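You operate a simulated robot arm through the tools that you are given. There is no shell and no other tool. Be economical: measure what you need, move in short steps, check, and stop when the job is done.

You are at the controls of a simulated robot arm. One attempt, no reset.

JOB
Take the picket end from the yellow stand and put it on top of the spool there. Then put the small green roll on the low shelf of the green table. Then open the steel table drawer. Keep to this order. Set down upright: picket end, small green roll.

It is judged by the outcome, as a careful person would: the job done as asked, and still so three seconds after it is handed in. It fails if anything else is knocked over, pushed out of place, dropped, spilled or broken.

ROBOT AND FRAMES
A 7-joint arm with a two-finger parallel gripper on a trunk, on a base that drives. Base frame: it is fixed to the floor where the robot stands at the start and does not move with it; the origin is under the middle of the robot, x ahead of it, y to its left, z up; the surface under the hand at the start is at about z = 0.7. Readings come in m, degrees, newtons and seconds.
With the tool pointing down near the work surface it reaches from about 0.44 to 0.9 m from the robot's upright axis, wherever it stands. Its first joint turns from -17.0 to 126.0 degrees. Places, roughly: low shelf of the green table [1.8, 0.1, 0.4]; steel table drawer [-2.5, -1.7, 0.8]. Payload 1.57 kg.
The tool frame sits at the grasp point between the pads (the TCP): z along the fingers, y along the line on which they close. The tips reach 0.03 m beyond it. The gripper opens to 0.08 m. The fingers are 0.017 m wide and 0.012 m thick; the gripper's body (0.04 by 0.082 m) begins 0.08 m behind the TCP.
Orientation is that of the tool frame in the base frame, as a unit quaternion [w, x, y, z]. With the fingers straight down and closing along the base's y, the tool's x points along the base's -x, its y along +y and its z along -z.

CONTROLS
- The arm moves only by the tool jog_arm. Its argument "commands" is a list of rows, each a list of 7 numbers: the shift along the base's x, y, z in m, then the turn, a rotation vector about the base's x, y, z in degrees, then the opening, from 0 (shut) to 1 (fully open). In form: [[x, y, z, ax, ay, az, gripper], ...]. A call has 1 to 20 rows; each row is the pose to reach, as a shift and turn from the pose commanded when the call began. A row lasts 0.2 s, in which the tool goes at most 0.05 m and 8.6 degrees; a call with a longer step from one row to the next is refused whole, and so is a gripper value outside its range. Where a pose cannot be reached the arm comes as near as it can. A force on the tool above 40 N (or 10 N above the force at the start of the call, whichever is more), or a blocked arm, ends the call early, and 0.2 s more pass. Each finger travels about 0.045 m/s and halts on what it meets, pressing with about 31 N; the grip force reading is that of the motor and also rises with nothing between the fingers. The clock runs only during rows and for 0.2 s after the last one: add rows that repeat a pose to give the fingers time. The reply holds the time, the measured pose of the TCP, the force on the tool along the base axes, the opening and the grip force, in the units named above and with some noise, with the torque about the TCP (base axes, N m) and any sound that the robot's microphone picked up.
- Cameras (640 x 400 px; columns grow to the right, rows downward): "scene" is now at [0.0081, -0.1993, 1.1791]; the picture's right is [0.30, -0.95, 0.00], its down [-0.28, -0.09, -0.96] and it looks along [0.91, 0.29, -0.29] (base axes); focal length 258 px, centre (320, 200). "wrist" rides on the gripper at [0.072, -0.007, -0.122] in the tool frame; the picture's right is [0.09, 1.00, 0.00], its down [-0.84, 0.08, -0.54] and it looks along [-0.54, 0.05, 0.84] (tool axes); focal length 238 px, centre (320, 200). There is no depth. A picture from a camera that has moved, and an enlarged one, comes with that camera's place and axes in the base frame and with its lens.
- get_image(camera): a new picture of that camera. It takes no simulated time.
- slide_trunk(by): slides the trunk up (or, below 0, down) by that many m; the arm and the scene camera ride with it, the base frame stays. It gives what a move gives, with no picture.
- steer(legs): drives the robot by 1 to 6 legs, each [ahead, left, turn to the left] in m, m and degrees, along the robot's own axes; the way and the turn of a leg run together, so that a leg with both is an arc; at most 1.5 m and 180 degrees a leg. The arm and the cameras ride along, it lands a little off, and it stops where it bumps. It gives what a move gives.
- pan_tilt(pan, tilt): turns the head with the scene camera to pan (to the left, within 109 degrees either way) and tilt (down, from -29 to 69), counted from straight ahead of the robot. It gives what a move gives.
- inspect(camera, box): a new picture of the part [left, top, right, bottom] of that camera's present view, enlarged. It takes no simulated time.
- hand_in(): hands the job in; it is judged then, once.

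Work in short steps. Places have to be worked out from the pictures, the camera data and where the tool is seen: move nearer, look again, correct. Check each grasp and each placing, and mend what went wrong. You have 165 turns and 108 pictures in all, those below and enlarged ones among them. Open the gripper and draw the arm clear of the work before you hand the job in, unless the task says otherwise; then end with one line.

The tools are called after "Request:" as name(argument=value, ...) on one line, values as JSON. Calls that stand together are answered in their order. jog_arm: Moves the arm, as the interface text tells. Its arguments: {"type":"object","properties":{"commands":{"type":"array","items":{"type":"array","items":{"type":"number"}}}},"required":["commands"]} The other tools are called the same way: slide_trunk (by) slides the trunk up or down; steer (legs) drives the base; pan_tilt (pan, tilt) turns the head that bears the scene camera; get_image (camera) takes a picture; inspect (camera, box) takes an enlarged picture of a part of a camera's view; hand_in () hands the job in.

At the start:

```text
t: 0.0
eef_pos: [0.5108, -0.0259, 1.007]
tool_rot: [-0.001, 0.0, 1.0, 0.0]
contact_force: [0.3, -0.1, 0.3]
wrist_torque: [0.04, -0.03, 0.0]
grip_width: 0.08
grip_force: 0.1
trunk travel left (down, up): [-0.525, 0.265]
robot x, y, heading: [-0.0016, -0.0009, -0.1]
head pan, tilt: [17.7, 16.8]
```

scene: 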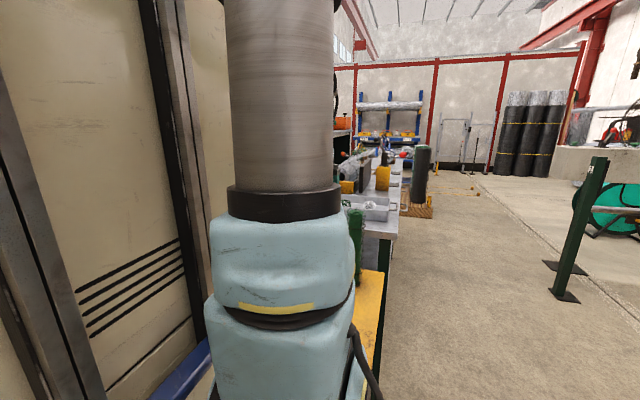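
wrist: 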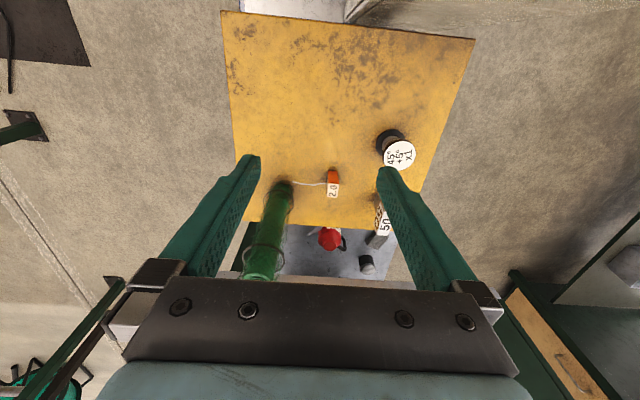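

I start by looking closer at the yellow stand with the wrist camera and at what the scene camera can show.

Request:
inspect(camera="wrist", box=[220, 100, 480, 290])

Request:
pan_tilt(pan=-5, tilt=45)

Request:
get_image(camera="scene")

```text
2.11 times, centred on (350, 195) of wrist
camera zoom: at [0.4403, -0.0313, 1.1289], right [-0.09, 1.0, 0.0], down [0.84, 0.08, 0.54], along [0.54, 0.05, -0.84], focal length 502 px, centre (257, 210)
```

zoom: 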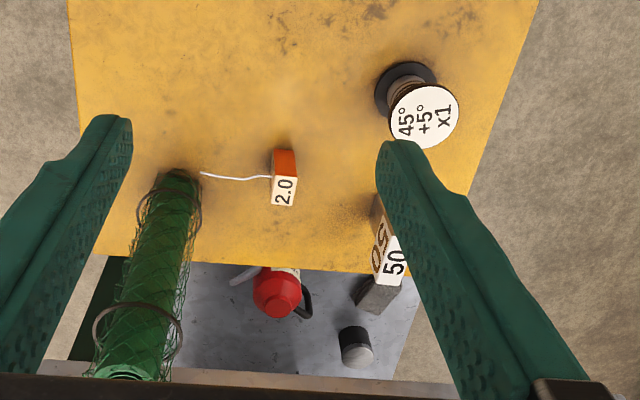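

```text
t: 0.9
eef_pos: [0.5116, -0.0255, 1.0075]
tool_rot: [0.0, 0.0, 1.0, 0.0]
contact_force: [0.2, 0.4, -0.4]
wrist_torque: [-0.02, 0.01, 0.01]
grip_width: 0.0801
grip_force: 0.0
trunk travel left (down, up): [-0.525, 0.265]
robot x, y, heading: [0.0006, -0.0018, 0.1]
head pan, tilt: [-5.0, 45.0]
```

```text
104 pictures are left
camera scene: at [0.0002, -0.2348, 1.1353], right [-0.09, -1.0, 0.0], down [-0.7, 0.06, -0.71], along [0.7, -0.06, -0.71], focal length 258 px, centre (320, 200)
```

scene: 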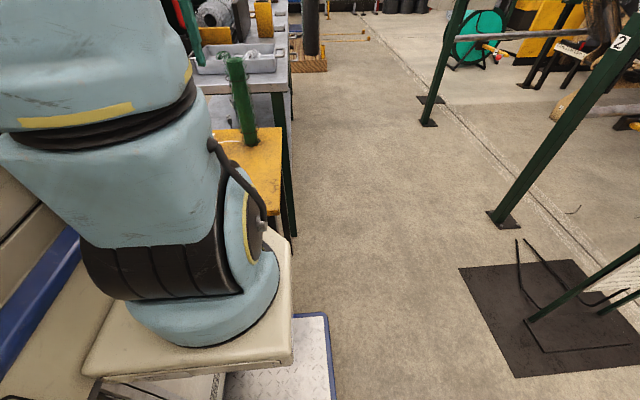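

The stand carries a green roll, an orange "2.0" item with a string, a spool-like thing and a brown "50" post. I shift the arm to the robot's near side and tilt to see them more from the side.

Request:
jog_arm(commands=[[0, 0, 0, 0, -8, 0, 1], [0, 0, 0, 0, -16, 0, 1], [0, 0, -0.03, 0, -24, 0, 1], [-0.03, 0, -0.06, 0, -30, 0, 1], [-0.05, 0, -0.08, 0, -30, 0, 1]])

Request:
get_image(camera="wrist")

```text
t: 2.1
eef_pos: [0.4731, -0.0153, 0.9384]
tool_rot: [0.259, 0.0, 0.966, 0.0]
contact_force: [-0.3, 0.5, 0.0]
wrist_torque: [0.05, -0.03, 0.01]
grip_width: 0.08
grip_force: 0.0
out of reach, approached as far as the arm can: row 5
trunk travel left (down, up): [-0.525, 0.265]
robot x, y, heading: [-0.0005, 0.0021, 0.1]
head pan, tilt: [-5.0, 45.0]
```

```text
103 pictures are left
camera wrist: at [0.3501, -0.0208, 1.0078], right [-0.08, 1.0, -0.05], down [0.45, 0.08, 0.89], along [0.89, 0.05, -0.46], focal length 238 px, centre (320, 200)
```

wrist: 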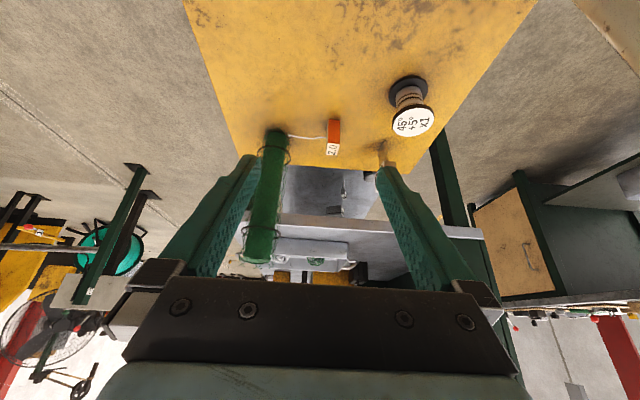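

The spool is clear now; the "50" post hides behind a finger. I move sideways to see it.

Request:
jog_arm(commands=[[0, 0.05, 0, 0, 0, 0, 1], [0, 0.1, 0, 0, 0, 0, 1], [0, 0.13, 0, 0, 0, 0, 1], [0, 0.13, 0, 0, 0, 0, 1]])

Request:
get_image(camera="wrist")

Request:
inspect(camera="wrist", box=[200, 60, 440, 210])

```text
t: 2.8
eef_pos: [0.4891, -0.029, 0.9251]
tool_rot: [0.237, 0.136, 0.962, -0.029]
contact_force: [0.8, 0.2, 0.2]
wrist_torque: [-0.02, 0.0, 0.03]
grip_width: 0.0802
grip_force: 0.0
trunk travel left (down, up): [-0.525, 0.265]
robot x, y, heading: [-0.0001, 0.0018, 0.1]
head pan, tilt: [-5.0, 45.0]
stopped in row 3: the arm was blocked; the commanded pose is now the measured one
```

```text
102 pictures are left
camera wrist: at [0.3714, -0.0026, 0.9995], right [0.19, 0.98, -0.03], down [0.49, -0.07, 0.87], along [0.85, -0.18, -0.49], focal length 238 px, centre (320, 200)
```

wrist: 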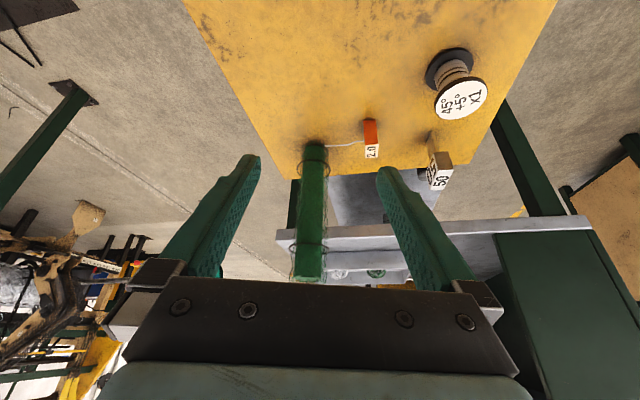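

```text
2.67 times, centred on (320, 135) of wrist
camera zoom: at [0.3714, -0.0026, 0.9995], right [0.19, 0.98, -0.03], down [0.49, -0.07, 0.87], along [0.85, -0.18, -0.49], focal length 636 px, centre (320, 373)
```

zoom: 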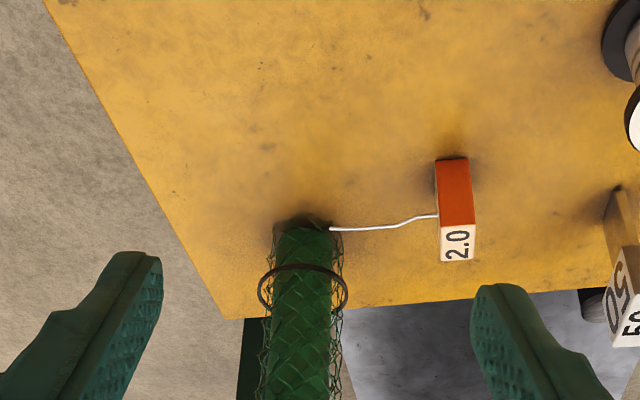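

The arm stopped and twisted; I back to an upright down-pointing pose and look at the "50" block close up first.

Request:
inspect(camera="wrist", box=[390, 30, 510, 210])

Request:
inspect(camera="wrist", box=[290, 110, 400, 180])

```text
2.22 times, centred on (450, 120) of wrist
camera zoom: at [0.3714, -0.0026, 0.9995], right [0.19, 0.98, -0.03], down [0.49, -0.07, 0.87], along [0.85, -0.18, -0.49], focal length 530 px, centre (31, 378)
```

zoom: 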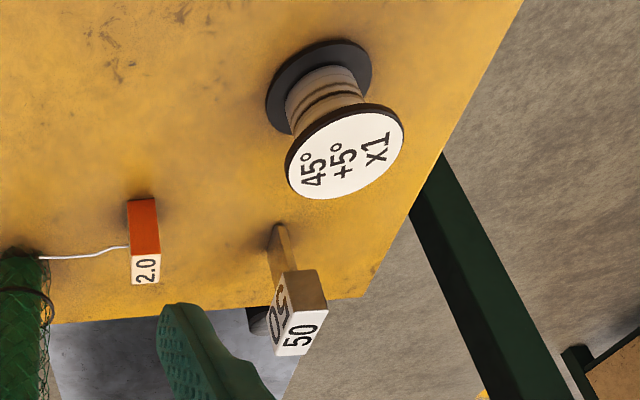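

```text
5.71 times, centred on (345, 145) of wrist
camera zoom: at [0.3714, -0.0026, 0.9995], right [0.19, 0.98, -0.03], down [0.49, -0.07, 0.87], along [0.85, -0.18, -0.49], focal length 1362 px, centre (177, 514)
```

zoom: 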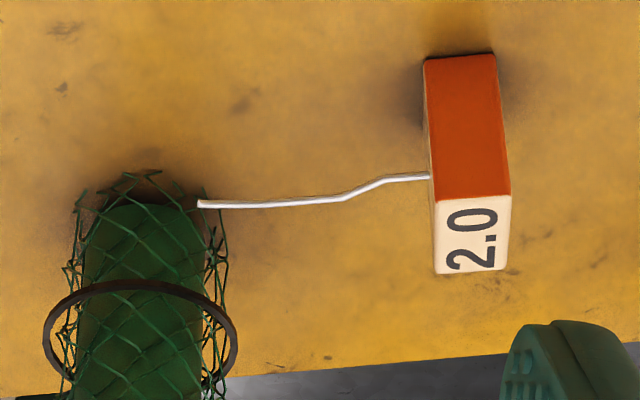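

I turn the tool back to point straight down, raising a little.

Request:
jog_arm(commands=[[0.02, 0, 0.02, 0.8, 6.5, 3.7, 1], [0.04, 0, 0.04, 1.6, 13, 7.5, 1], [0.06, 0, 0.06, 2.5, 20, 11.5, 1], [0.07, 0, 0.08, 3.4, 27.5, 15.8, 1], [0.07, 0.03, 0.08, 3.4, 27.5, 15.8, 1], [0.07, 0.07, 0.08, 3.4, 27.5, 15.8, 1], [0.07, 0.11, 0.08, 3.4, 27.5, 15.8, 1]])

Request:
get_image(camera="wrist")

```text
refused: row 4 steps farther than a row can; nothing moved
```

```text
98 pictures are left
camera wrist: at [0.3714, -0.0026, 0.9995], right [0.19, 0.98, -0.03], down [0.49, -0.07, 0.87], along [0.85, -0.18, -0.49], focal length 238 px, centre (320, 200)
```

wrist: 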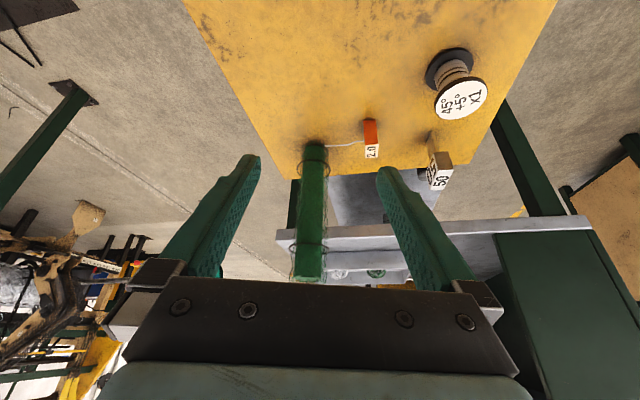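

The steps were slightly too large; same move with finer rows.

Request:
jog_arm(commands=[[0.02, 0, 0.02, 0.7, 5.5, 3.2, 1], [0.03, 0, 0.03, 1.4, 11, 6.3, 1], [0.04, 0, 0.05, 2.1, 16.5, 9.5, 1], [0.06, 0, 0.07, 2.8, 22, 12.6, 1], [0.07, 0, 0.08, 3.4, 27.5, 15.8, 1], [0.07, 0.03, 0.08, 3.4, 27.5, 15.8, 1], [0.07, 0.07, 0.08, 3.4, 27.5, 15.8, 1], [0.07, 0.11, 0.08, 3.4, 27.5, 15.8, 1]])

Request:
get_image(camera="wrist")

```text
t: 4.6
eef_pos: [0.5597, 0.0973, 1.0061]
tool_rot: [0.004, -0.015, 1.0, 0.004]
contact_force: [0.0, -0.7, -1.3]
wrist_torque: [0.03, -0.01, 0.04]
grip_width: 0.0798
grip_force: 0.0
trunk travel left (down, up): [-0.525, 0.265]
robot x, y, heading: [-0.0041, 0.0029, 0.1]
head pan, tilt: [-5.0, 45.0]
```

```text
97 pictures are left
camera wrist: at [0.4872, 0.0882, 1.1271], right [-0.12, 0.99, 0.01], down [0.83, 0.1, 0.55], along [0.54, 0.07, -0.84], focal length 238 px, centre (320, 200)
```

wrist: 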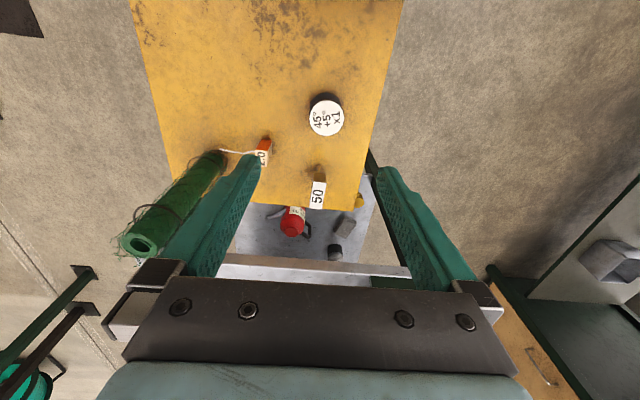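

I zoom in on the post, the tag and the spool from here.

Request:
inspect(camera="wrist", box=[290, 80, 370, 215])

Request:
inspect(camera="wrist", box=[220, 180, 380, 270])

```text
2.96 times, centred on (330, 148) of wrist
camera zoom: at [0.4872, 0.0882, 1.1271], right [-0.12, 0.99, 0.01], down [0.83, 0.1, 0.55], along [0.54, 0.07, -0.84], focal length 706 px, centre (290, 356)
```

zoom: 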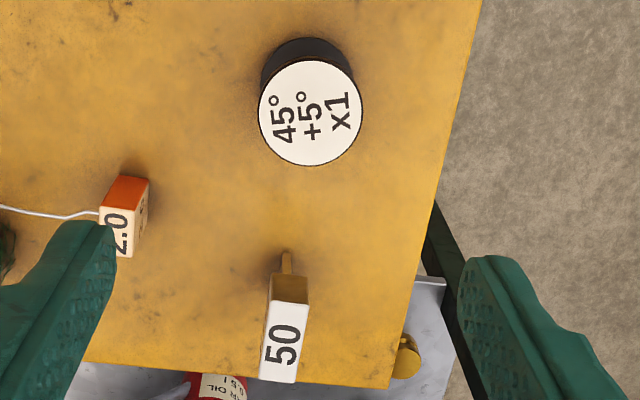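

```text
4.00 times, centred on (300, 225) of wrist
camera zoom: at [0.4872, 0.0882, 1.1271], right [-0.12, 0.99, 0.01], down [0.83, 0.1, 0.55], along [0.54, 0.07, -0.84], focal length 953 px, centre (400, 100)
```

zoom: 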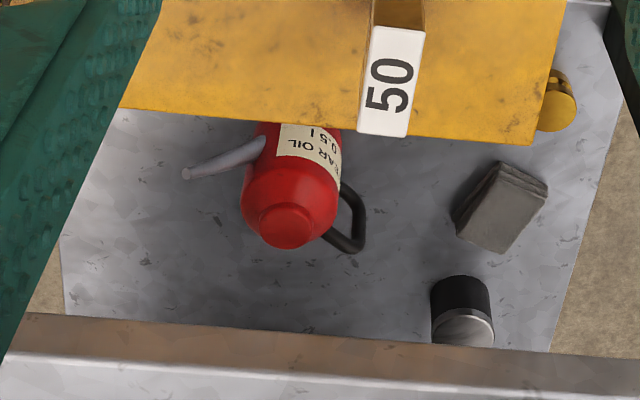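

I want a nearly horizontal view of the stand's items, so I lower the trunk 0.1 m and tilt the tool forward.

Request:
slide_trunk(by=-0.1)

Request:
jog_arm(commands=[[0, -0.02, 0, 0, -8, 0, 1], [0, -0.05, 0, 0, -16, 0, 1], [0, -0.07, 0, 0, -24, 0, 1], [0, -0.07, 0, 0, -32, 0, 1], [0, -0.07, 0, 0, -40, 0, 1], [0, -0.07, 0, 0, -45, 0, 1]])

Request:
get_image(camera="wrist")

```text
t: 5.9
eef_pos: [0.56, 0.0973, 0.9059]
tool_rot: [0.004, -0.015, 1.0, 0.005]
contact_force: [-1.0, 0.5, 0.2]
wrist_torque: [-0.01, 0.05, 0.01]
grip_width: 0.0801
grip_force: 0.1
trunk travel left (down, up): [-0.425, 0.365]
robot x, y, heading: [0.0013, 0.0009, -0.2]
head pan, tilt: [-5.0, 45.0]
```

```text
t: 7.5
eef_pos: [0.5745, -0.0009, 0.9136]
tool_rot: [0.391, 0.021, 0.92, -0.003]
contact_force: [0.2, -0.2, 0.1]
wrist_torque: [-0.01, -0.03, 0.03]
grip_width: 0.08
grip_force: 0.1
trunk travel left (down, up): [-0.425, 0.365]
robot x, y, heading: [-0.0028, -0.0006, 0.1]
head pan, tilt: [-5.0, 45.0]
stopped in row 6: the arm was blocked; the commanded pose is now the measured one
```

```text
94 pictures are left
camera wrist: at [0.4367, -0.0024, 0.9452], right [-0.02, 1.0, -0.06], down [0.19, 0.06, 0.98], along [0.98, 0.01, -0.2], focal length 238 px, centre (320, 200)
```

wrist: 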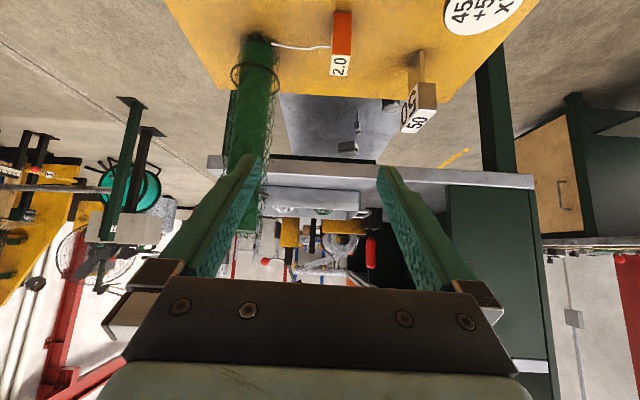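

Request:
inspect(camera="wrist", box=[370, 30, 480, 150])

Request:
inspect(camera="wrist", box=[240, 0, 370, 100])

```text
3.33 times, centred on (425, 90) of wrist
camera zoom: at [0.4367, -0.0024, 0.9452], right [-0.02, 1.0, -0.06], down [0.19, 0.06, 0.98], along [0.98, 0.01, -0.2], focal length 794 px, centre (-30, 567)
```

zoom: 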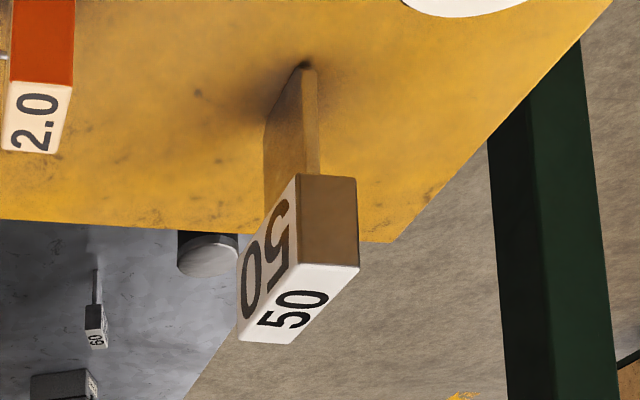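

```text
4.00 times, centred on (305, 50) of wrist
camera zoom: at [0.4367, -0.0024, 0.9452], right [-0.02, 1.0, -0.06], down [0.19, 0.06, 0.98], along [0.98, 0.01, -0.2], focal length 953 px, centre (380, 800)
```

zoom: 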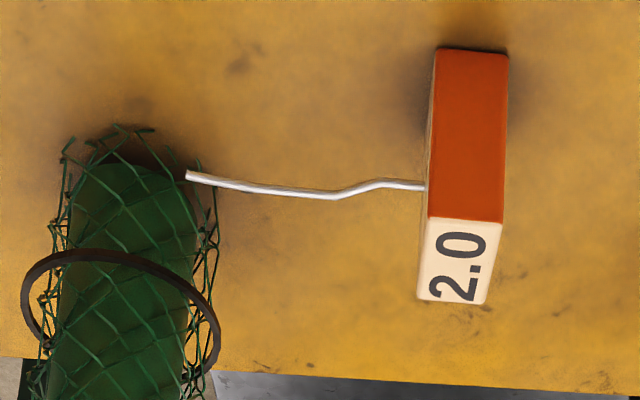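

The "50" thing has a narrow foot; a similar "60" stands on the table beyond. I look closer at those and at the tray behind to make sure what is what.

Request:
inspect(camera="wrist", box=[260, 80, 420, 170])

Request:
inspect(camera="wrist", box=[230, 170, 400, 290])

Request:
pan_tilt(pan=3, tilt=25)

Request:
get_image(camera="scene")

```text
4.00 times, centred on (340, 125) of wrist
camera zoom: at [0.4367, -0.0024, 0.9452], right [-0.02, 1.0, -0.06], down [0.19, 0.06, 0.98], along [0.98, 0.01, -0.2], focal length 953 px, centre (240, 500)
```

zoom: 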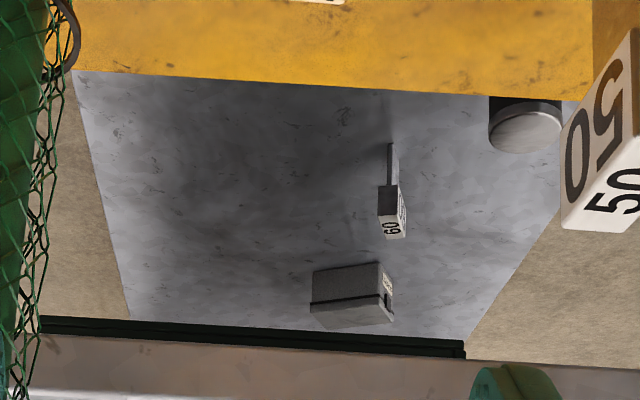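

```text
3.33 times, centred on (315, 230) of wrist
camera zoom: at [0.4367, -0.0024, 0.9452], right [-0.02, 1.0, -0.06], down [0.19, 0.06, 0.98], along [0.98, 0.01, -0.2], focal length 794 px, centre (337, 100)
```

zoom: 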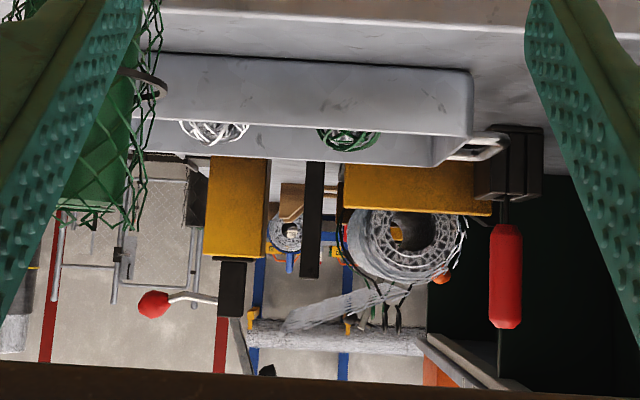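

```text
t: 8.4
eef_pos: [0.5734, -0.0021, 0.9115]
tool_rot: [0.389, 0.021, 0.921, -0.005]
contact_force: [-0.2, 0.2, -0.3]
wrist_torque: [-0.04, -0.02, 0.03]
grip_width: 0.0801
grip_force: 0.1
trunk travel left (down, up): [-0.425, 0.365]
robot x, y, heading: [0.0019, -0.0022, 0.3]
head pan, tilt: [3.0, 25.0]
```

```text
89 pictures are left
camera scene: at [0.0118, -0.227, 1.0647], right [0.05, -1.0, 0.0], down [-0.42, -0.02, -0.91], along [0.9, 0.05, -0.42], focal length 258 px, centre (320, 200)
```

scene: 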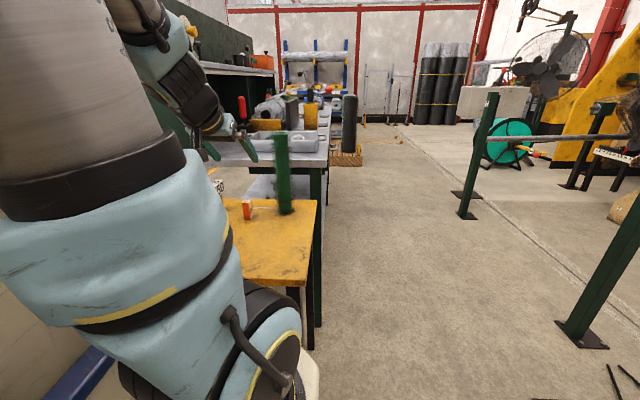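

This is a chain-link mesh workshop: a "picket" is a single mesh wire, so the picket end is the orange "2.0" block with the bent wire, near (0.659, 0.012), wire pointing to −y at z≈0.73; "50"/"60" are gauges. I turn the tool back down, then will yaw −90° to close along x, clear of the wire.

Request:
jog_arm(commands=[[0, 0, 0.02, 0.1, 7.6, 0.4, 1], [0, 0, 0.04, 0.2, 15.2, 0.8, 1], [0, 0, 0.06, 0.3, 22.8, 1.2, 1], [0, 0, 0.06, 0.4, 30.4, 1.7, 1], [0, 0.01, 0.06, 0.5, 38, 2.1, 1], [0, 0.02, 0.06, 0.6, 45.7, 2.5, 1], [0, 0.02, 0.06, 0.6, 45.7, 2.5, 1]])

Request:
jog_arm(commands=[[0, 0, 0, 0, 0, -8.5, 1], [0, 0, 0, 0, 0, -17, 1], [0, 0, 0, 0, 0, -25.5, 1], [0, 0, 0, 0, 0, -34, 1], [0, 0, 0, 0, 0, -42.5, 1], [0, 0, 0, 0, 0, -51, 1], [0, 0, 0, 0, 0, -59.5, 1], [0, 0, 0, 0, 0, -68, 1], [0, 0, 0, 0, 0, -76, 1], [0, 0, 0, 0, 0, -83, 1], [0, 0, 0, 0, 0, -90, 1], [0, 0, 0, 0, 0, -90, 1]])

Request:
get_image(camera="wrist")

```text
t: 10.0
eef_pos: [0.571, 0.0268, 0.9718]
tool_rot: [0.001, -0.009, 1.0, 0.006]
contact_force: [0.1, -0.4, -0.3]
wrist_torque: [-0.03, -0.01, 0.01]
grip_width: 0.08
grip_force: 0.0
trunk travel left (down, up): [-0.425, 0.365]
robot x, y, heading: [-0.0021, -0.0022, 0.0]
head pan, tilt: [3.0, 25.0]
```

```text
t: 12.6
eef_pos: [0.5723, 0.0281, 0.971]
tool_rot: [0.005, 0.702, 0.712, 0.003]
contact_force: [-0.3, -0.9, -0.1]
wrist_torque: [-0.01, 0.0, 0.0]
grip_width: 0.0801
grip_force: 0.0
trunk travel left (down, up): [-0.425, 0.365]
robot x, y, heading: [-0.0021, -0.0009, -0.1]
head pan, tilt: [3.0, 25.0]
```

```text
88 pictures are left
camera wrist: at [0.563, 0.1008, 1.0928], right [0.99, 0.11, 0.01], down [0.08, -0.83, 0.55], along [0.07, -0.54, -0.84], focal length 238 px, centre (320, 200)
```

wrist: 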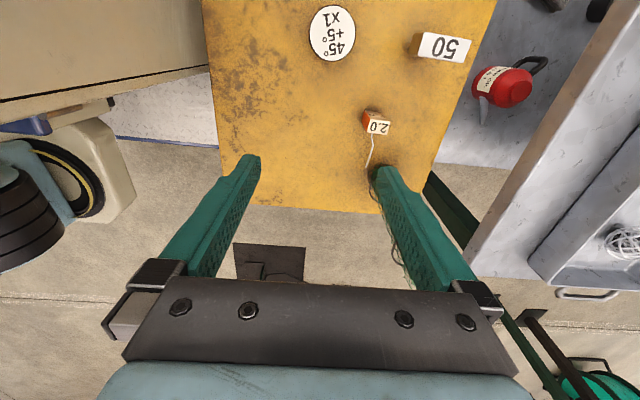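

The orientation is right (closing along x, camera on the +y side). I zoom in for positions.

Request:
inspect(camera="wrist", box=[300, 0, 480, 190])

```text
2.11 times, centred on (390, 95) of wrist
camera zoom: at [0.563, 0.1008, 1.0928], right [0.99, 0.11, 0.01], down [0.08, -0.83, 0.55], along [0.07, -0.54, -0.84], focal length 502 px, centre (173, 421)
```

zoom: 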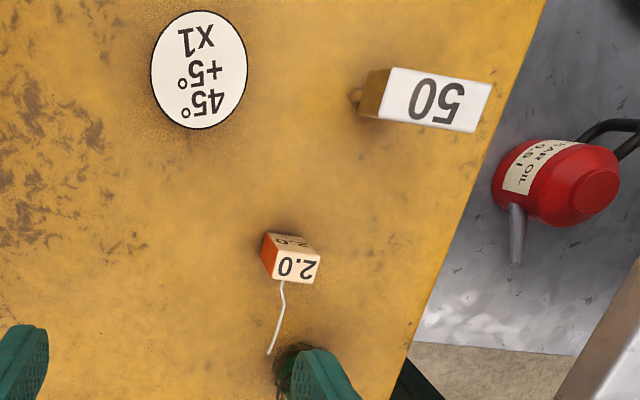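

Picket end at (0.660, 0.0135), top z≈0.752; spool top centre (0.583, 0.115), z≈0.75. I go above the block first.

Request:
jog_arm(commands=[[0.04, -0.007, -0.01, 0, 0, 0, 1], [0.08, -0.013, -0.03, 0, 0, 0, 1], [0.088, -0.0135, -0.07, 0, 0, 0, 1], [0.088, -0.0135, -0.11, 0, 0, 0, 1], [0.088, -0.0135, -0.15, 0, 0, 0, 1], [0.088, -0.0135, -0.17, 0, 0, 0, 1], [0.088, -0.0135, -0.17, 0, 0, 0, 1]])

Request:
get_image(camera="wrist")

Request:
get_image(camera="scene")

```text
t: 14.2
eef_pos: [0.6581, 0.016, 0.8001]
tool_rot: [0.005, 0.701, 0.713, 0.003]
contact_force: [-0.3, 0.6, 0.0]
wrist_torque: [-0.02, -0.01, 0.03]
grip_width: 0.0803
grip_force: 0.1
trunk travel left (down, up): [-0.425, 0.365]
robot x, y, heading: [0.0004, -0.0023, 0.3]
head pan, tilt: [3.0, 25.0]
```

```text
86 pictures are left
camera wrist: at [0.6485, 0.0887, 0.9213], right [0.99, 0.11, 0.01], down [0.09, -0.83, 0.55], along [0.07, -0.54, -0.84], focal length 238 px, centre (320, 200)
```

wrist: 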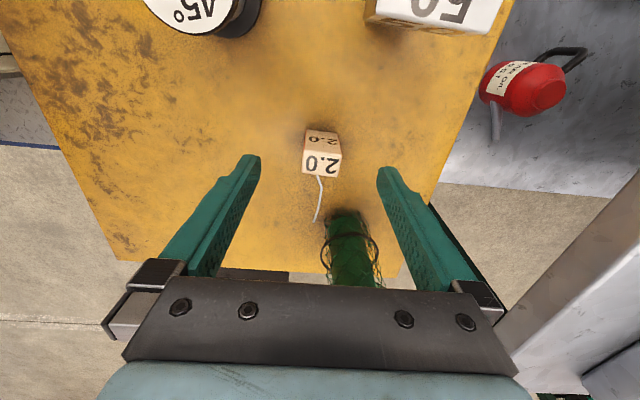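

```text
85 pictures are left
camera scene: at [0.011, -0.2231, 1.0659], right [0.05, -1.0, 0.0], down [-0.42, -0.02, -0.91], along [0.91, 0.05, -0.42], focal length 258 px, centre (320, 200)
```

scene: 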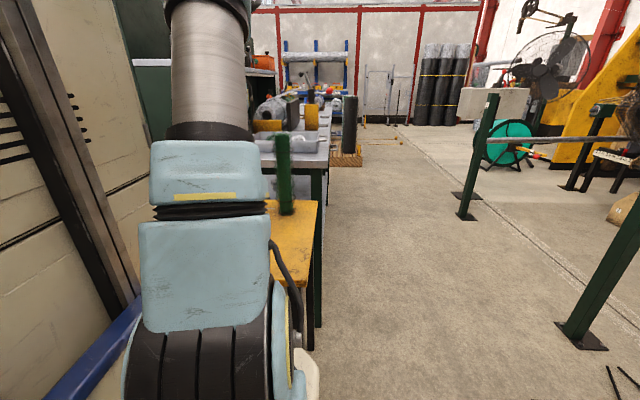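

Aligned to within a few mm. I descend to z 0.737 and close.

Request:
jog_arm(commands=[[0.001, -0.0025, -0.03, 0, 0, 0, 1], [0.001, -0.0025, -0.063, 0, 0, 0, 1], [0.001, -0.0025, -0.063, 0, 0, 0, 1], [0.001, -0.0025, -0.063, 0, 0, 0, 0.6], [0.001, -0.0025, -0.063, 0, 0, 0, 0.4], [0.001, -0.0025, -0.063, 0, 0, 0, 0.25], [0.001, -0.0025, -0.063, 0, 0, 0, 0.2], [0.001, -0.0025, -0.063, 0, 0, 0, 0.2]])

Request:
get_image(camera="wrist")

```text
t: 16.0
eef_pos: [0.6598, 0.0165, 0.7394]
tool_rot: [0.005, 0.702, 0.712, 0.002]
contact_force: [-0.4, -0.2, 0.2]
wrist_torque: [-0.05, 0.03, -0.01]
grip_width: 0.0296
grip_force: 28.7
trunk travel left (down, up): [-0.425, 0.365]
robot x, y, heading: [0.0022, 0.0004, 0.0]
head pan, tilt: [3.0, 25.0]
```

```text
84 pictures are left
camera wrist: at [0.6506, 0.0882, 0.8606], right [0.99, 0.11, 0.01], down [0.09, -0.83, 0.55], along [0.07, -0.54, -0.84], focal length 238 px, centre (320, 200)
```

wrist: 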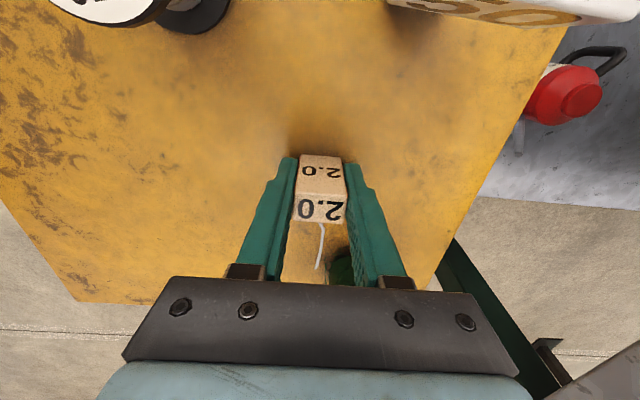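

Grasped (0.0296 m). I lift a touch, move +y away from the roll, rise, and look.

Request:
jog_arm(commands=[[0, 0, 0.005, 0, 0, 0, 0.2], [0, 0.015, 0.01, 0, 0, 0, 0.2], [0, 0.02, 0.05, 0, 0, 0, 0.2], [0, 0.02, 0.09, 0, 0, 0, 0.2], [0, 0.02, 0.12, 0, 0, 0, 0.2], [-0.02, 0.05, 0.12, 0, 0, 0, 0.2], [-0.04, 0.06, 0.12, 0, 0, 0, 0.2], [-0.04, 0.06, 0.12, 0, 0, 0, 0.2]])

Request:
get_image(camera="wrist")

```text
t: 17.8
eef_pos: [0.619, 0.0715, 0.8606]
tool_rot: [0.005, 0.702, 0.712, 0.003]
contact_force: [-0.1, -0.7, -1.0]
wrist_torque: [0.03, 0.0, 0.04]
grip_width: 0.0292
grip_force: 30.8
trunk travel left (down, up): [-0.425, 0.365]
robot x, y, heading: [-0.0003, 0.0004, 0.3]
head pan, tilt: [3.0, 25.0]
```

```text
83 pictures are left
camera wrist: at [0.6096, 0.1441, 0.9821], right [0.99, 0.11, 0.01], down [0.09, -0.83, 0.55], along [0.07, -0.54, -0.84], focal length 238 px, centre (320, 200)
```

wrist: 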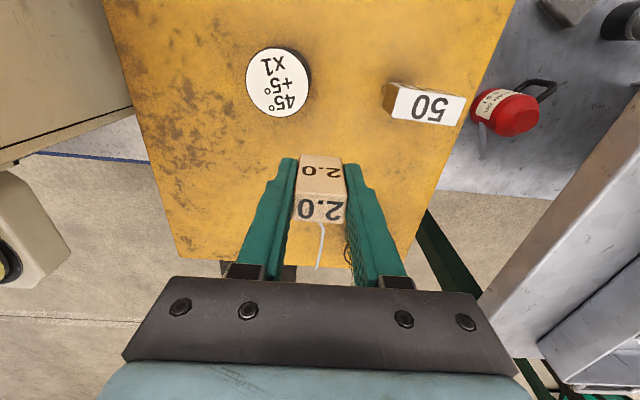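

I move over the spool centre (~0.580, 0.1135) and go down to just above it.

Request:
jog_arm(commands=[[-0.02, 0.022, 0, 0, 0, 0, 0.2], [-0.039, 0.045, 0, 0, 0, 0, 0.2], [-0.039, 0.045, -0.03, 0, 0, 0, 0.2], [-0.039, 0.045, -0.04, 0, 0, 0, 0.2], [-0.039, 0.045, -0.04, 0, 0, 0, 0.2]])

Request:
get_image(camera="wrist")

Request:
inspect(camera="wrist", box=[240, 120, 400, 270])

```text
t: 19.0
eef_pos: [0.5814, 0.1182, 0.817]
tool_rot: [0.005, 0.702, 0.713, 0.002]
contact_force: [-0.5, 0.1, -0.1]
wrist_torque: [-0.01, 0.02, 0.0]
grip_width: 0.0292
grip_force: 31.0
trunk travel left (down, up): [-0.425, 0.365]
robot x, y, heading: [-0.0043, 0.0009, -0.1]
head pan, tilt: [3.0, 25.0]
```

```text
82 pictures are left
camera wrist: at [0.5729, 0.1905, 0.9379], right [0.99, 0.11, 0.01], down [0.09, -0.83, 0.55], along [0.07, -0.54, -0.84], focal length 238 px, centre (320, 200)
```

wrist: 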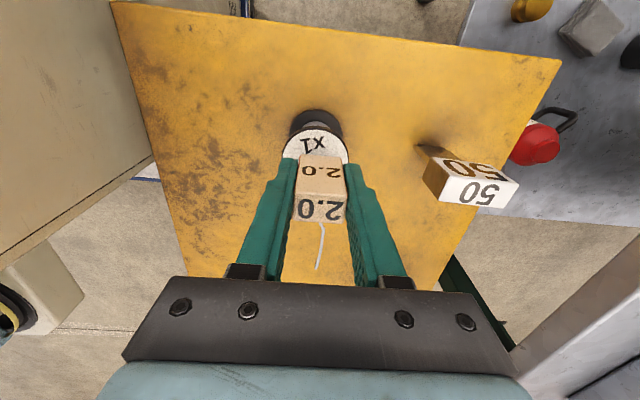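

```text
2.67 times, centred on (320, 195) of wrist
camera zoom: at [0.5729, 0.1905, 0.9379], right [0.99, 0.11, 0.01], down [0.09, -0.83, 0.55], along [0.07, -0.54, -0.84], focal length 636 px, centre (320, 213)
```

zoom: 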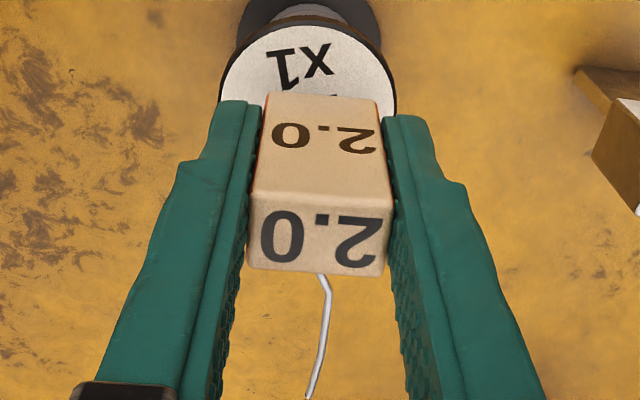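

The block sits ~5 mm past the disc centre in +y; I correct by (−2, −4) mm and lower in small steps, watching the force.

Request:
jog_arm(commands=[[-0.002, -0.004, 0, 0, 0, 0, 0.2], [-0.002, -0.004, -0.008, 0, 0, 0, 0.2], [-0.002, -0.004, -0.014, 0, 0, 0, 0.2], [-0.002, -0.004, -0.018, 0, 0, 0, 0.2], [-0.002, -0.004, -0.021, 0, 0, 0, 0.2], [-0.002, -0.004, -0.021, 0, 0, 0, 0.2]])

Request:
inspect(camera="wrist", box=[240, 120, 400, 270])

```text
t: 20.4
eef_pos: [0.5787, 0.114, 0.7989]
tool_rot: [0.006, 0.701, 0.713, 0.003]
contact_force: [-1.5, -1.1, 21.7]
wrist_torque: [-0.04, 0.26, -0.03]
grip_width: 0.0291
grip_force: 30.7
trunk travel left (down, up): [-0.425, 0.365]
robot x, y, heading: [0.0048, -0.0004, -0.2]
head pan, tilt: [3.0, 25.0]
```

```text
2.67 times, centred on (320, 195) of wrist
camera zoom: at [0.5701, 0.1861, 0.9205], right [0.99, 0.11, 0.01], down [0.08, -0.83, 0.54], along [0.07, -0.54, -0.84], focal length 636 px, centre (320, 213)
```

zoom: 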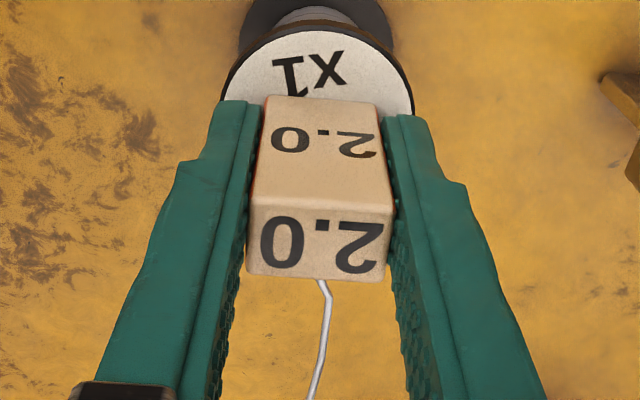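

Contact with the spool (22 N). I ease up 2 mm to relieve the press, then open and check.

Request:
jog_arm(commands=[[0, 0, 0.0025, 0, 0, 0, 0.2], [0, 0, 0.0025, 0, 0, 0, 0.3], [0, 0, 0.0025, 0, 0, 0, 0.45], [0, 0, 0.0025, 0, 0, 0, 0.8], [0, 0, 0.0025, 0, 0, 0, 0.8], [0, 0, 0.0025, 0, 0, 0, 0.8], [0, 0, 0.04, 0, 0, 0, 0.8], [0, 0, 0.08, 0, 0, 0, 0.8], [0, 0, 0.12, 0, 0, 0, 0.8]])

Request:
get_image(camera="wrist")

Request:
inspect(camera="wrist", box=[260, 80, 400, 220])

```text
t: 22.4
eef_pos: [0.579, 0.1129, 0.9145]
tool_rot: [0.005, 0.701, 0.713, 0.002]
contact_force: [0.0, 0.8, 0.0]
wrist_torque: [0.02, -0.02, 0.01]
grip_width: 0.064
grip_force: 0.1
trunk travel left (down, up): [-0.425, 0.365]
robot x, y, heading: [0.0025, 0.002, 0.3]
head pan, tilt: [3.0, 25.0]
```

```text
79 pictures are left
camera wrist: at [0.5708, 0.1864, 1.0359], right [0.99, 0.11, 0.01], down [0.09, -0.83, 0.55], along [0.07, -0.54, -0.84], focal length 238 px, centre (320, 200)
```

wrist: 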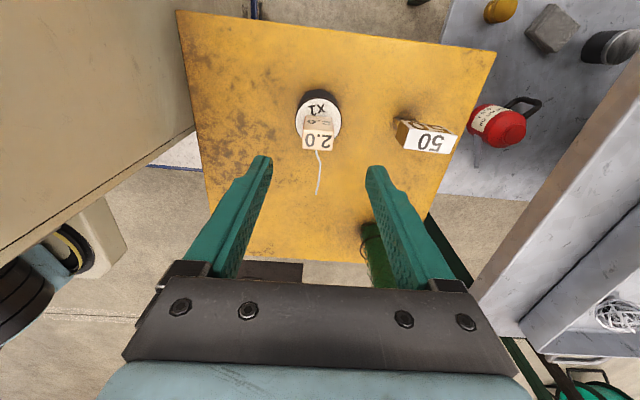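

```text
2.86 times, centred on (330, 150) of wrist
camera zoom: at [0.5708, 0.1864, 1.0359], right [0.99, 0.11, 0.01], down [0.09, -0.83, 0.55], along [0.07, -0.54, -0.84], focal length 681 px, centre (291, 343)
```

zoom: 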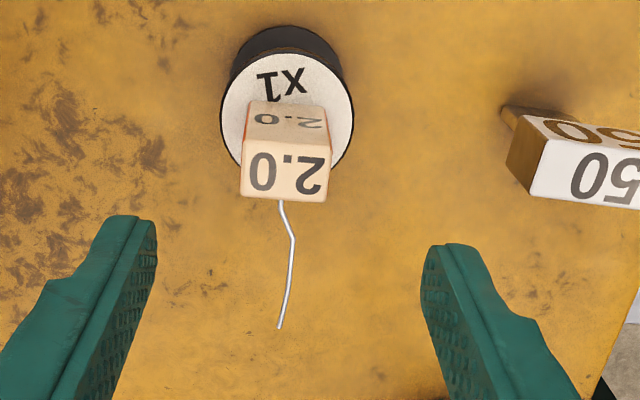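

The picket end stands upright on the spool. I raise the arm and look around the aisle before planning the roll and the table shelf.

Request:
jog_arm(commands=[[0, 0, 0.05, 0, 0, 0, 1], [0, 0, 0.1, 0, 0, 0, 1], [-0.01, 0, 0.12, 0, 0, 0, 1]])

Request:
pan_tilt(pan=-60, tilt=50)

Request:
get_image(camera="scene")

Request:
pan_tilt(pan=-10, tilt=15)

Request:
inspect(camera="scene", box=[120, 120, 360, 330])

```text
t: 23.2
eef_pos: [0.5677, 0.1156, 1.0381]
tool_rot: [0.004, 0.702, 0.712, 0.002]
contact_force: [-0.1, -0.3, 0.5]
wrist_torque: [0.01, 0.02, 0.01]
grip_width: 0.0802
grip_force: 0.0
trunk travel left (down, up): [-0.425, 0.365]
robot x, y, heading: [0.0008, 0.001, 0.2]
head pan, tilt: [3.0, 25.0]
```

```text
t: 24.5
eef_pos: [0.5689, 0.1142, 1.0363]
tool_rot: [0.005, 0.701, 0.713, 0.002]
contact_force: [-0.5, -0.6, -0.4]
wrist_torque: [0.0, -0.01, -0.01]
grip_width: 0.0801
grip_force: 0.0
trunk travel left (down, up): [-0.425, 0.365]
robot x, y, heading: [-0.0007, 0.0011, -0.1]
head pan, tilt: [-60.0, 50.0]
```

```text
77 pictures are left
camera scene: at [-0.0425, -0.2946, 1.0284], right [-0.87, -0.5, 0.0], down [-0.38, 0.66, -0.64], along [0.32, -0.56, -0.77], focal length 258 px, centre (320, 200)
```

scene: 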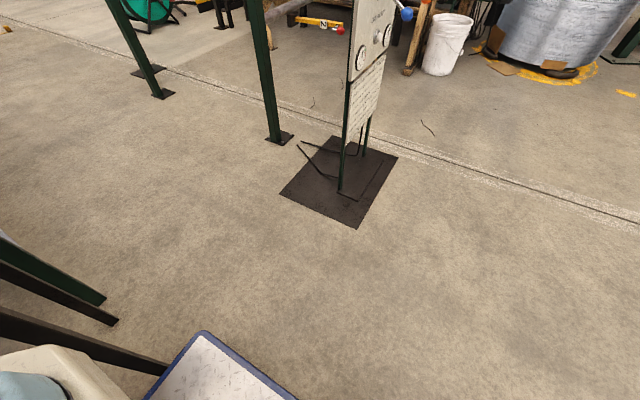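

```text
t: 25.7
eef_pos: [0.5671, 0.1165, 1.0364]
tool_rot: [0.005, 0.702, 0.712, 0.003]
contact_force: [0.0, 0.1, -0.2]
wrist_torque: [0.0, 0.01, 0.01]
grip_width: 0.08
grip_force: 0.0
trunk travel left (down, up): [-0.425, 0.365]
robot x, y, heading: [-0.0001, -0.0007, -0.0]
head pan, tilt: [-10.0, 15.0]
```

```text
1.90 times, centred on (240, 225) of scene
camera zoom: at [0.0109, -0.2442, 1.082], right [-0.17, -0.98, 0.0], down [-0.26, 0.05, -0.97], along [0.95, -0.17, -0.26], focal length 492 px, centre (472, 152)
```

zoom: 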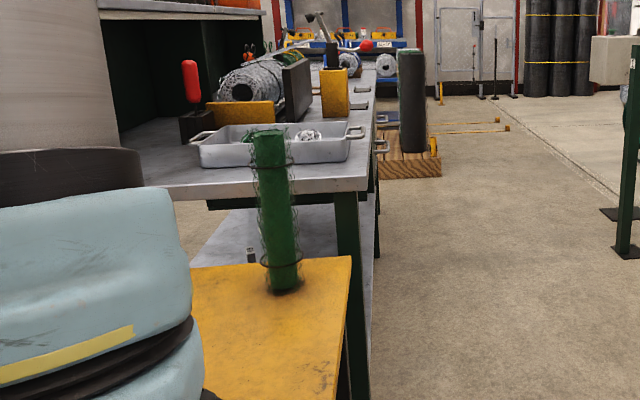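

The aisle is clear enough (mat at y<−0.97, posts at y≈−1.37); the green table's top starts near x≈0.97, y≈−0.20, with the shelf below. For a sideways grasp of the roll I back up 0.13 m, go right 0.15 m, and undo the tool's yaw.

Request:
steer(legs=[[-0.13, -0.15, 0]])

Request:
jog_arm(commands=[[0, 0, 0, 0, 0, 8.5, 1], [0, 0, 0, 0, 0, 17, 1], [0, 0, 0, 0, 0, 25.5, 1], [0, 0, 0, 0, 0, 34, 1], [0, 0, 0, 0, 0, 42.5, 1], [0, 0, 0, 0, 0, 51, 1], [0, 0, 0, 0, 0, 59.5, 1], [0, 0, 0, 0, 0, 68, 1], [0, 0, 0, 0, 0, 76, 1], [0, 0, 0, 0, 0, 83, 1], [0, 0, 0, 0, 0, 89.5, 1], [0, 0, 0, 0, 0, 89.5, 1]])

```text
t: 27.3
eef_pos: [0.438, -0.0391, 1.0371]
tool_rot: [0.005, 0.703, 0.711, 0.002]
contact_force: [-0.2, 0.1, 0.5]
wrist_torque: [0.02, -0.01, 0.01]
grip_width: 0.08
grip_force: 0.0
trunk travel left (down, up): [-0.425, 0.365]
robot x, y, heading: [-0.129, -0.154, -0.3]
head pan, tilt: [-10.0, 15.0]
```

```text
t: 29.9
eef_pos: [0.4383, -0.039, 1.0354]
tool_rot: [0.001, -0.002, 1.0, 0.005]
contact_force: [0.5, 0.9, -0.4]
wrist_torque: [0.04, 0.05, -0.01]
grip_width: 0.0801
grip_force: 0.1
trunk travel left (down, up): [-0.425, 0.365]
robot x, y, heading: [-0.1314, -0.1501, -0.4]
head pan, tilt: [-10.0, 15.0]
```

Now I tilt the tool to nearly horizontal (pointing +x), in front of the roll but higher.

Request:
jog_arm(commands=[[0.01, -0.01, 0, 0, -8, 0, 1], [0.03, -0.02, 0, 0, -16, 0, 1], [0.05, -0.03, 0, 0, -24, 0, 1], [0.07, -0.04, 0, 0, -32, 0, 1], [0.09, -0.045, -0.01, 0, -40, 0, 1], [0.1, -0.045, -0.02, 0, -48, 0, 1], [0.11, -0.045, -0.03, 0, -56, 0, 1], [0.12, -0.045, -0.05, 0, -64, 0, 1], [0.12, -0.045, -0.07, 0, -72, 0, 1], [0.12, -0.045, -0.08, 0, -80, 0, 1], [0.12, -0.045, -0.08, 0, -80, 0, 1]])

Request:
get_image(camera="wrist")

```text
t: 32.3
eef_pos: [0.564, -0.0944, 0.9565]
tool_rot: [0.645, 0.004, 0.764, -0.001]
contact_force: [0.3, -0.9, -0.2]
wrist_torque: [0.0, 0.02, 0.0]
grip_width: 0.08
grip_force: 0.0
trunk travel left (down, up): [-0.425, 0.365]
robot x, y, heading: [-0.1282, -0.1551, 0.1]
head pan, tilt: [-10.0, 15.0]
```

```text
75 pictures are left
camera wrist: at [0.4311, -0.0998, 0.9065], right [-0.01, 1.0, -0.09], down [-0.39, 0.08, 0.92], along [0.92, 0.04, 0.39], focal length 238 px, centre (320, 200)
```

wrist: 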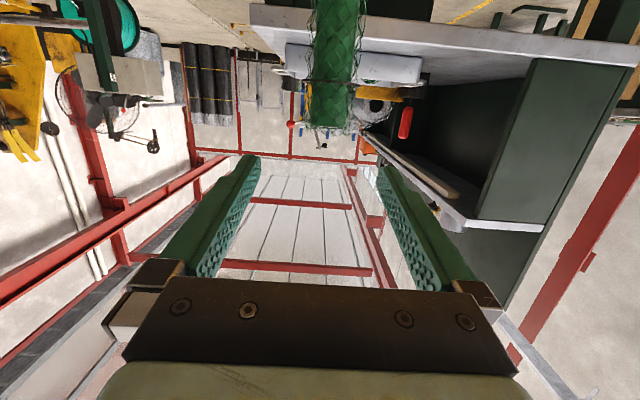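

The roll's axis is at y≈−0.0855, top z≈0.933. I lower to z 0.83 in front of it, centring in y.

Request:
jog_arm(commands=[[0, 0.005, -0.04, 0, 0, 0, 1], [0, 0.009, -0.08, 0, 0, 0, 1], [0, 0.009, -0.12, 0, 0, 0, 1], [0, 0.009, -0.126, 0, 0, 0, 1], [0, 0.009, -0.126, 0, 0, 0, 1]])

Request:
get_image(camera="wrist")

```text
t: 33.5
eef_pos: [0.5596, -0.0737, 0.8301]
tool_rot: [0.644, -0.005, 0.765, 0.003]
contact_force: [-0.3, -0.2, -0.6]
wrist_torque: [-0.03, 0.0, -0.01]
grip_width: 0.0802
grip_force: 0.0
trunk travel left (down, up): [-0.425, 0.365]
robot x, y, heading: [-0.1286, -0.1516, -0.3]
head pan, tilt: [-10.0, 15.0]
```

```text
74 pictures are left
camera wrist: at [0.4273, -0.0819, 0.7802], right [-0.03, 1.0, -0.09], down [-0.39, 0.07, 0.92], along [0.92, 0.06, 0.39], focal length 238 px, centre (320, 200)
```

wrist: 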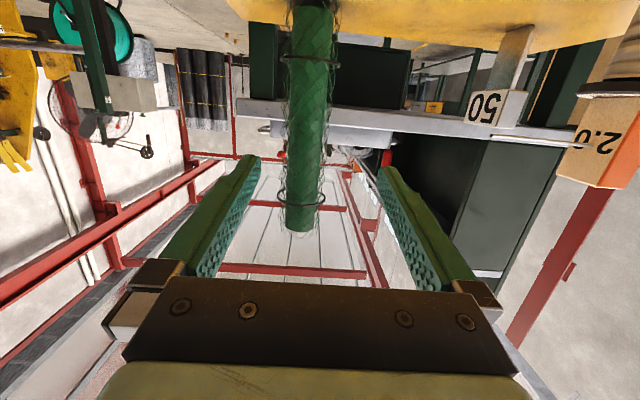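

The roll's at y≈−0.087, the tool at −0.074: I shift −0.013 in y and move forward halfway, then recheck.

Request:
jog_arm(commands=[[0, -0.013, 0, 0, 0, 0, 1], [0.03, -0.013, 0, 0, 0, 0, 1], [0.055, -0.013, 0, 0, 0, 0, 1], [0.055, -0.013, 0, 0, 0, 0, 1]])

Request:
get_image(camera="wrist")

```text
t: 34.5
eef_pos: [0.6162, -0.0873, 0.8304]
tool_rot: [0.644, -0.005, 0.765, 0.003]
contact_force: [-0.7, 0.0, 0.7]
wrist_torque: [-0.01, 0.02, 0.0]
grip_width: 0.0799
grip_force: 0.0
trunk travel left (down, up): [-0.425, 0.365]
robot x, y, heading: [-0.13, -0.1508, -0.3]
head pan, tilt: [-10.0, 15.0]
```

```text
73 pictures are left
camera wrist: at [0.4839, -0.0955, 0.7809], right [-0.03, 1.0, -0.09], down [-0.39, 0.08, 0.92], along [0.92, 0.06, 0.39], focal length 238 px, centre (320, 200)
```

wrist: 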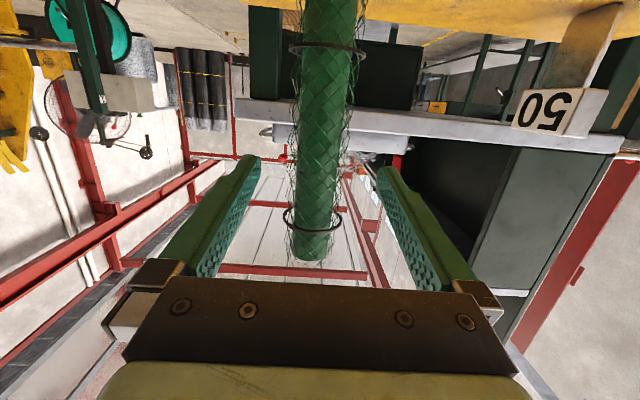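

Centred. I advance to the roll's axis (x≈0.688) and check before closing.

Request:
jog_arm(commands=[[0.03, 0, 0, 0, 0, 0, 1], [0.055, 0, 0, 0, 0, 0, 1], [0.07, 0, 0, 0, 0, 0, 1], [0.07, 0, 0, 0, 0, 0, 1]])

Request:
get_image(camera="wrist")

```text
t: 35.5
eef_pos: [0.6867, -0.0885, 0.8316]
tool_rot: [0.644, -0.005, 0.765, 0.003]
contact_force: [0.7, 0.5, 0.5]
wrist_torque: [-0.01, 0.01, -0.02]
grip_width: 0.0801
grip_force: 0.0
trunk travel left (down, up): [-0.425, 0.365]
robot x, y, heading: [-0.128, -0.1522, -0.2]
head pan, tilt: [-10.0, 15.0]
```

```text
72 pictures are left
camera wrist: at [0.5544, -0.097, 0.7813], right [-0.03, 1.0, -0.09], down [-0.39, 0.08, 0.92], along [0.92, 0.06, 0.39], focal length 238 px, centre (320, 200)
```

wrist: 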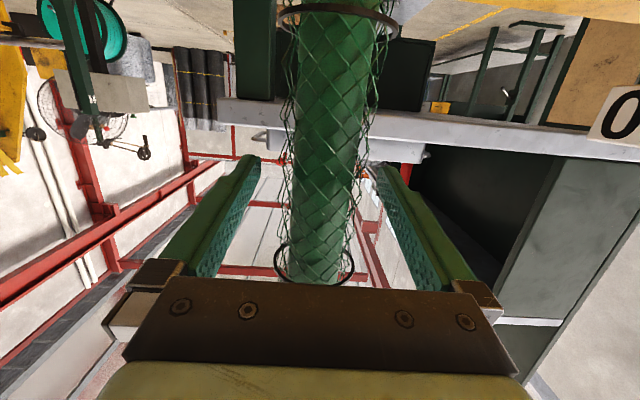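

The roll is between the fingers, mid-height, not disturbed. I close.

Request:
jog_arm(commands=[[0, 0, 0, 0, 0, 0, 0.8], [0, 0, 0, 0, 0, 0, 0.6], [0, 0, 0, 0, 0, 0, 0.4], [0, 0, 0, 0, 0, 0, 0.25], [0, 0, 0, 0, 0, 0, 0.25], [0, 0, 0, 0, 0, 0, 0.25]])

Request:
get_image(camera="wrist")

```text
t: 36.9
eef_pos: [0.6881, -0.0888, 0.8302]
tool_rot: [0.645, -0.005, 0.764, 0.003]
contact_force: [0.1, 0.6, 0.3]
wrist_torque: [0.1, -0.01, 0.0]
grip_width: 0.0555
grip_force: 30.7
trunk travel left (down, up): [-0.425, 0.365]
robot x, y, heading: [-0.1287, -0.1539, -0.0]
head pan, tilt: [-10.0, 15.0]
```

```text
71 pictures are left
camera wrist: at [0.5542, -0.0969, 0.7814], right [-0.03, 1.0, -0.09], down [-0.39, 0.08, 0.92], along [0.92, 0.06, 0.39], focal length 238 px, centre (320, 200)
```

wrist: 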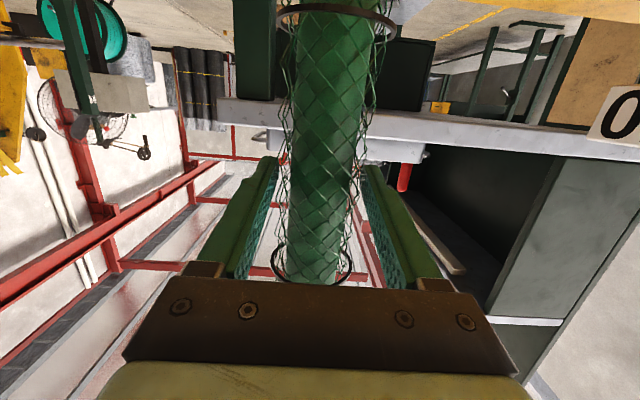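

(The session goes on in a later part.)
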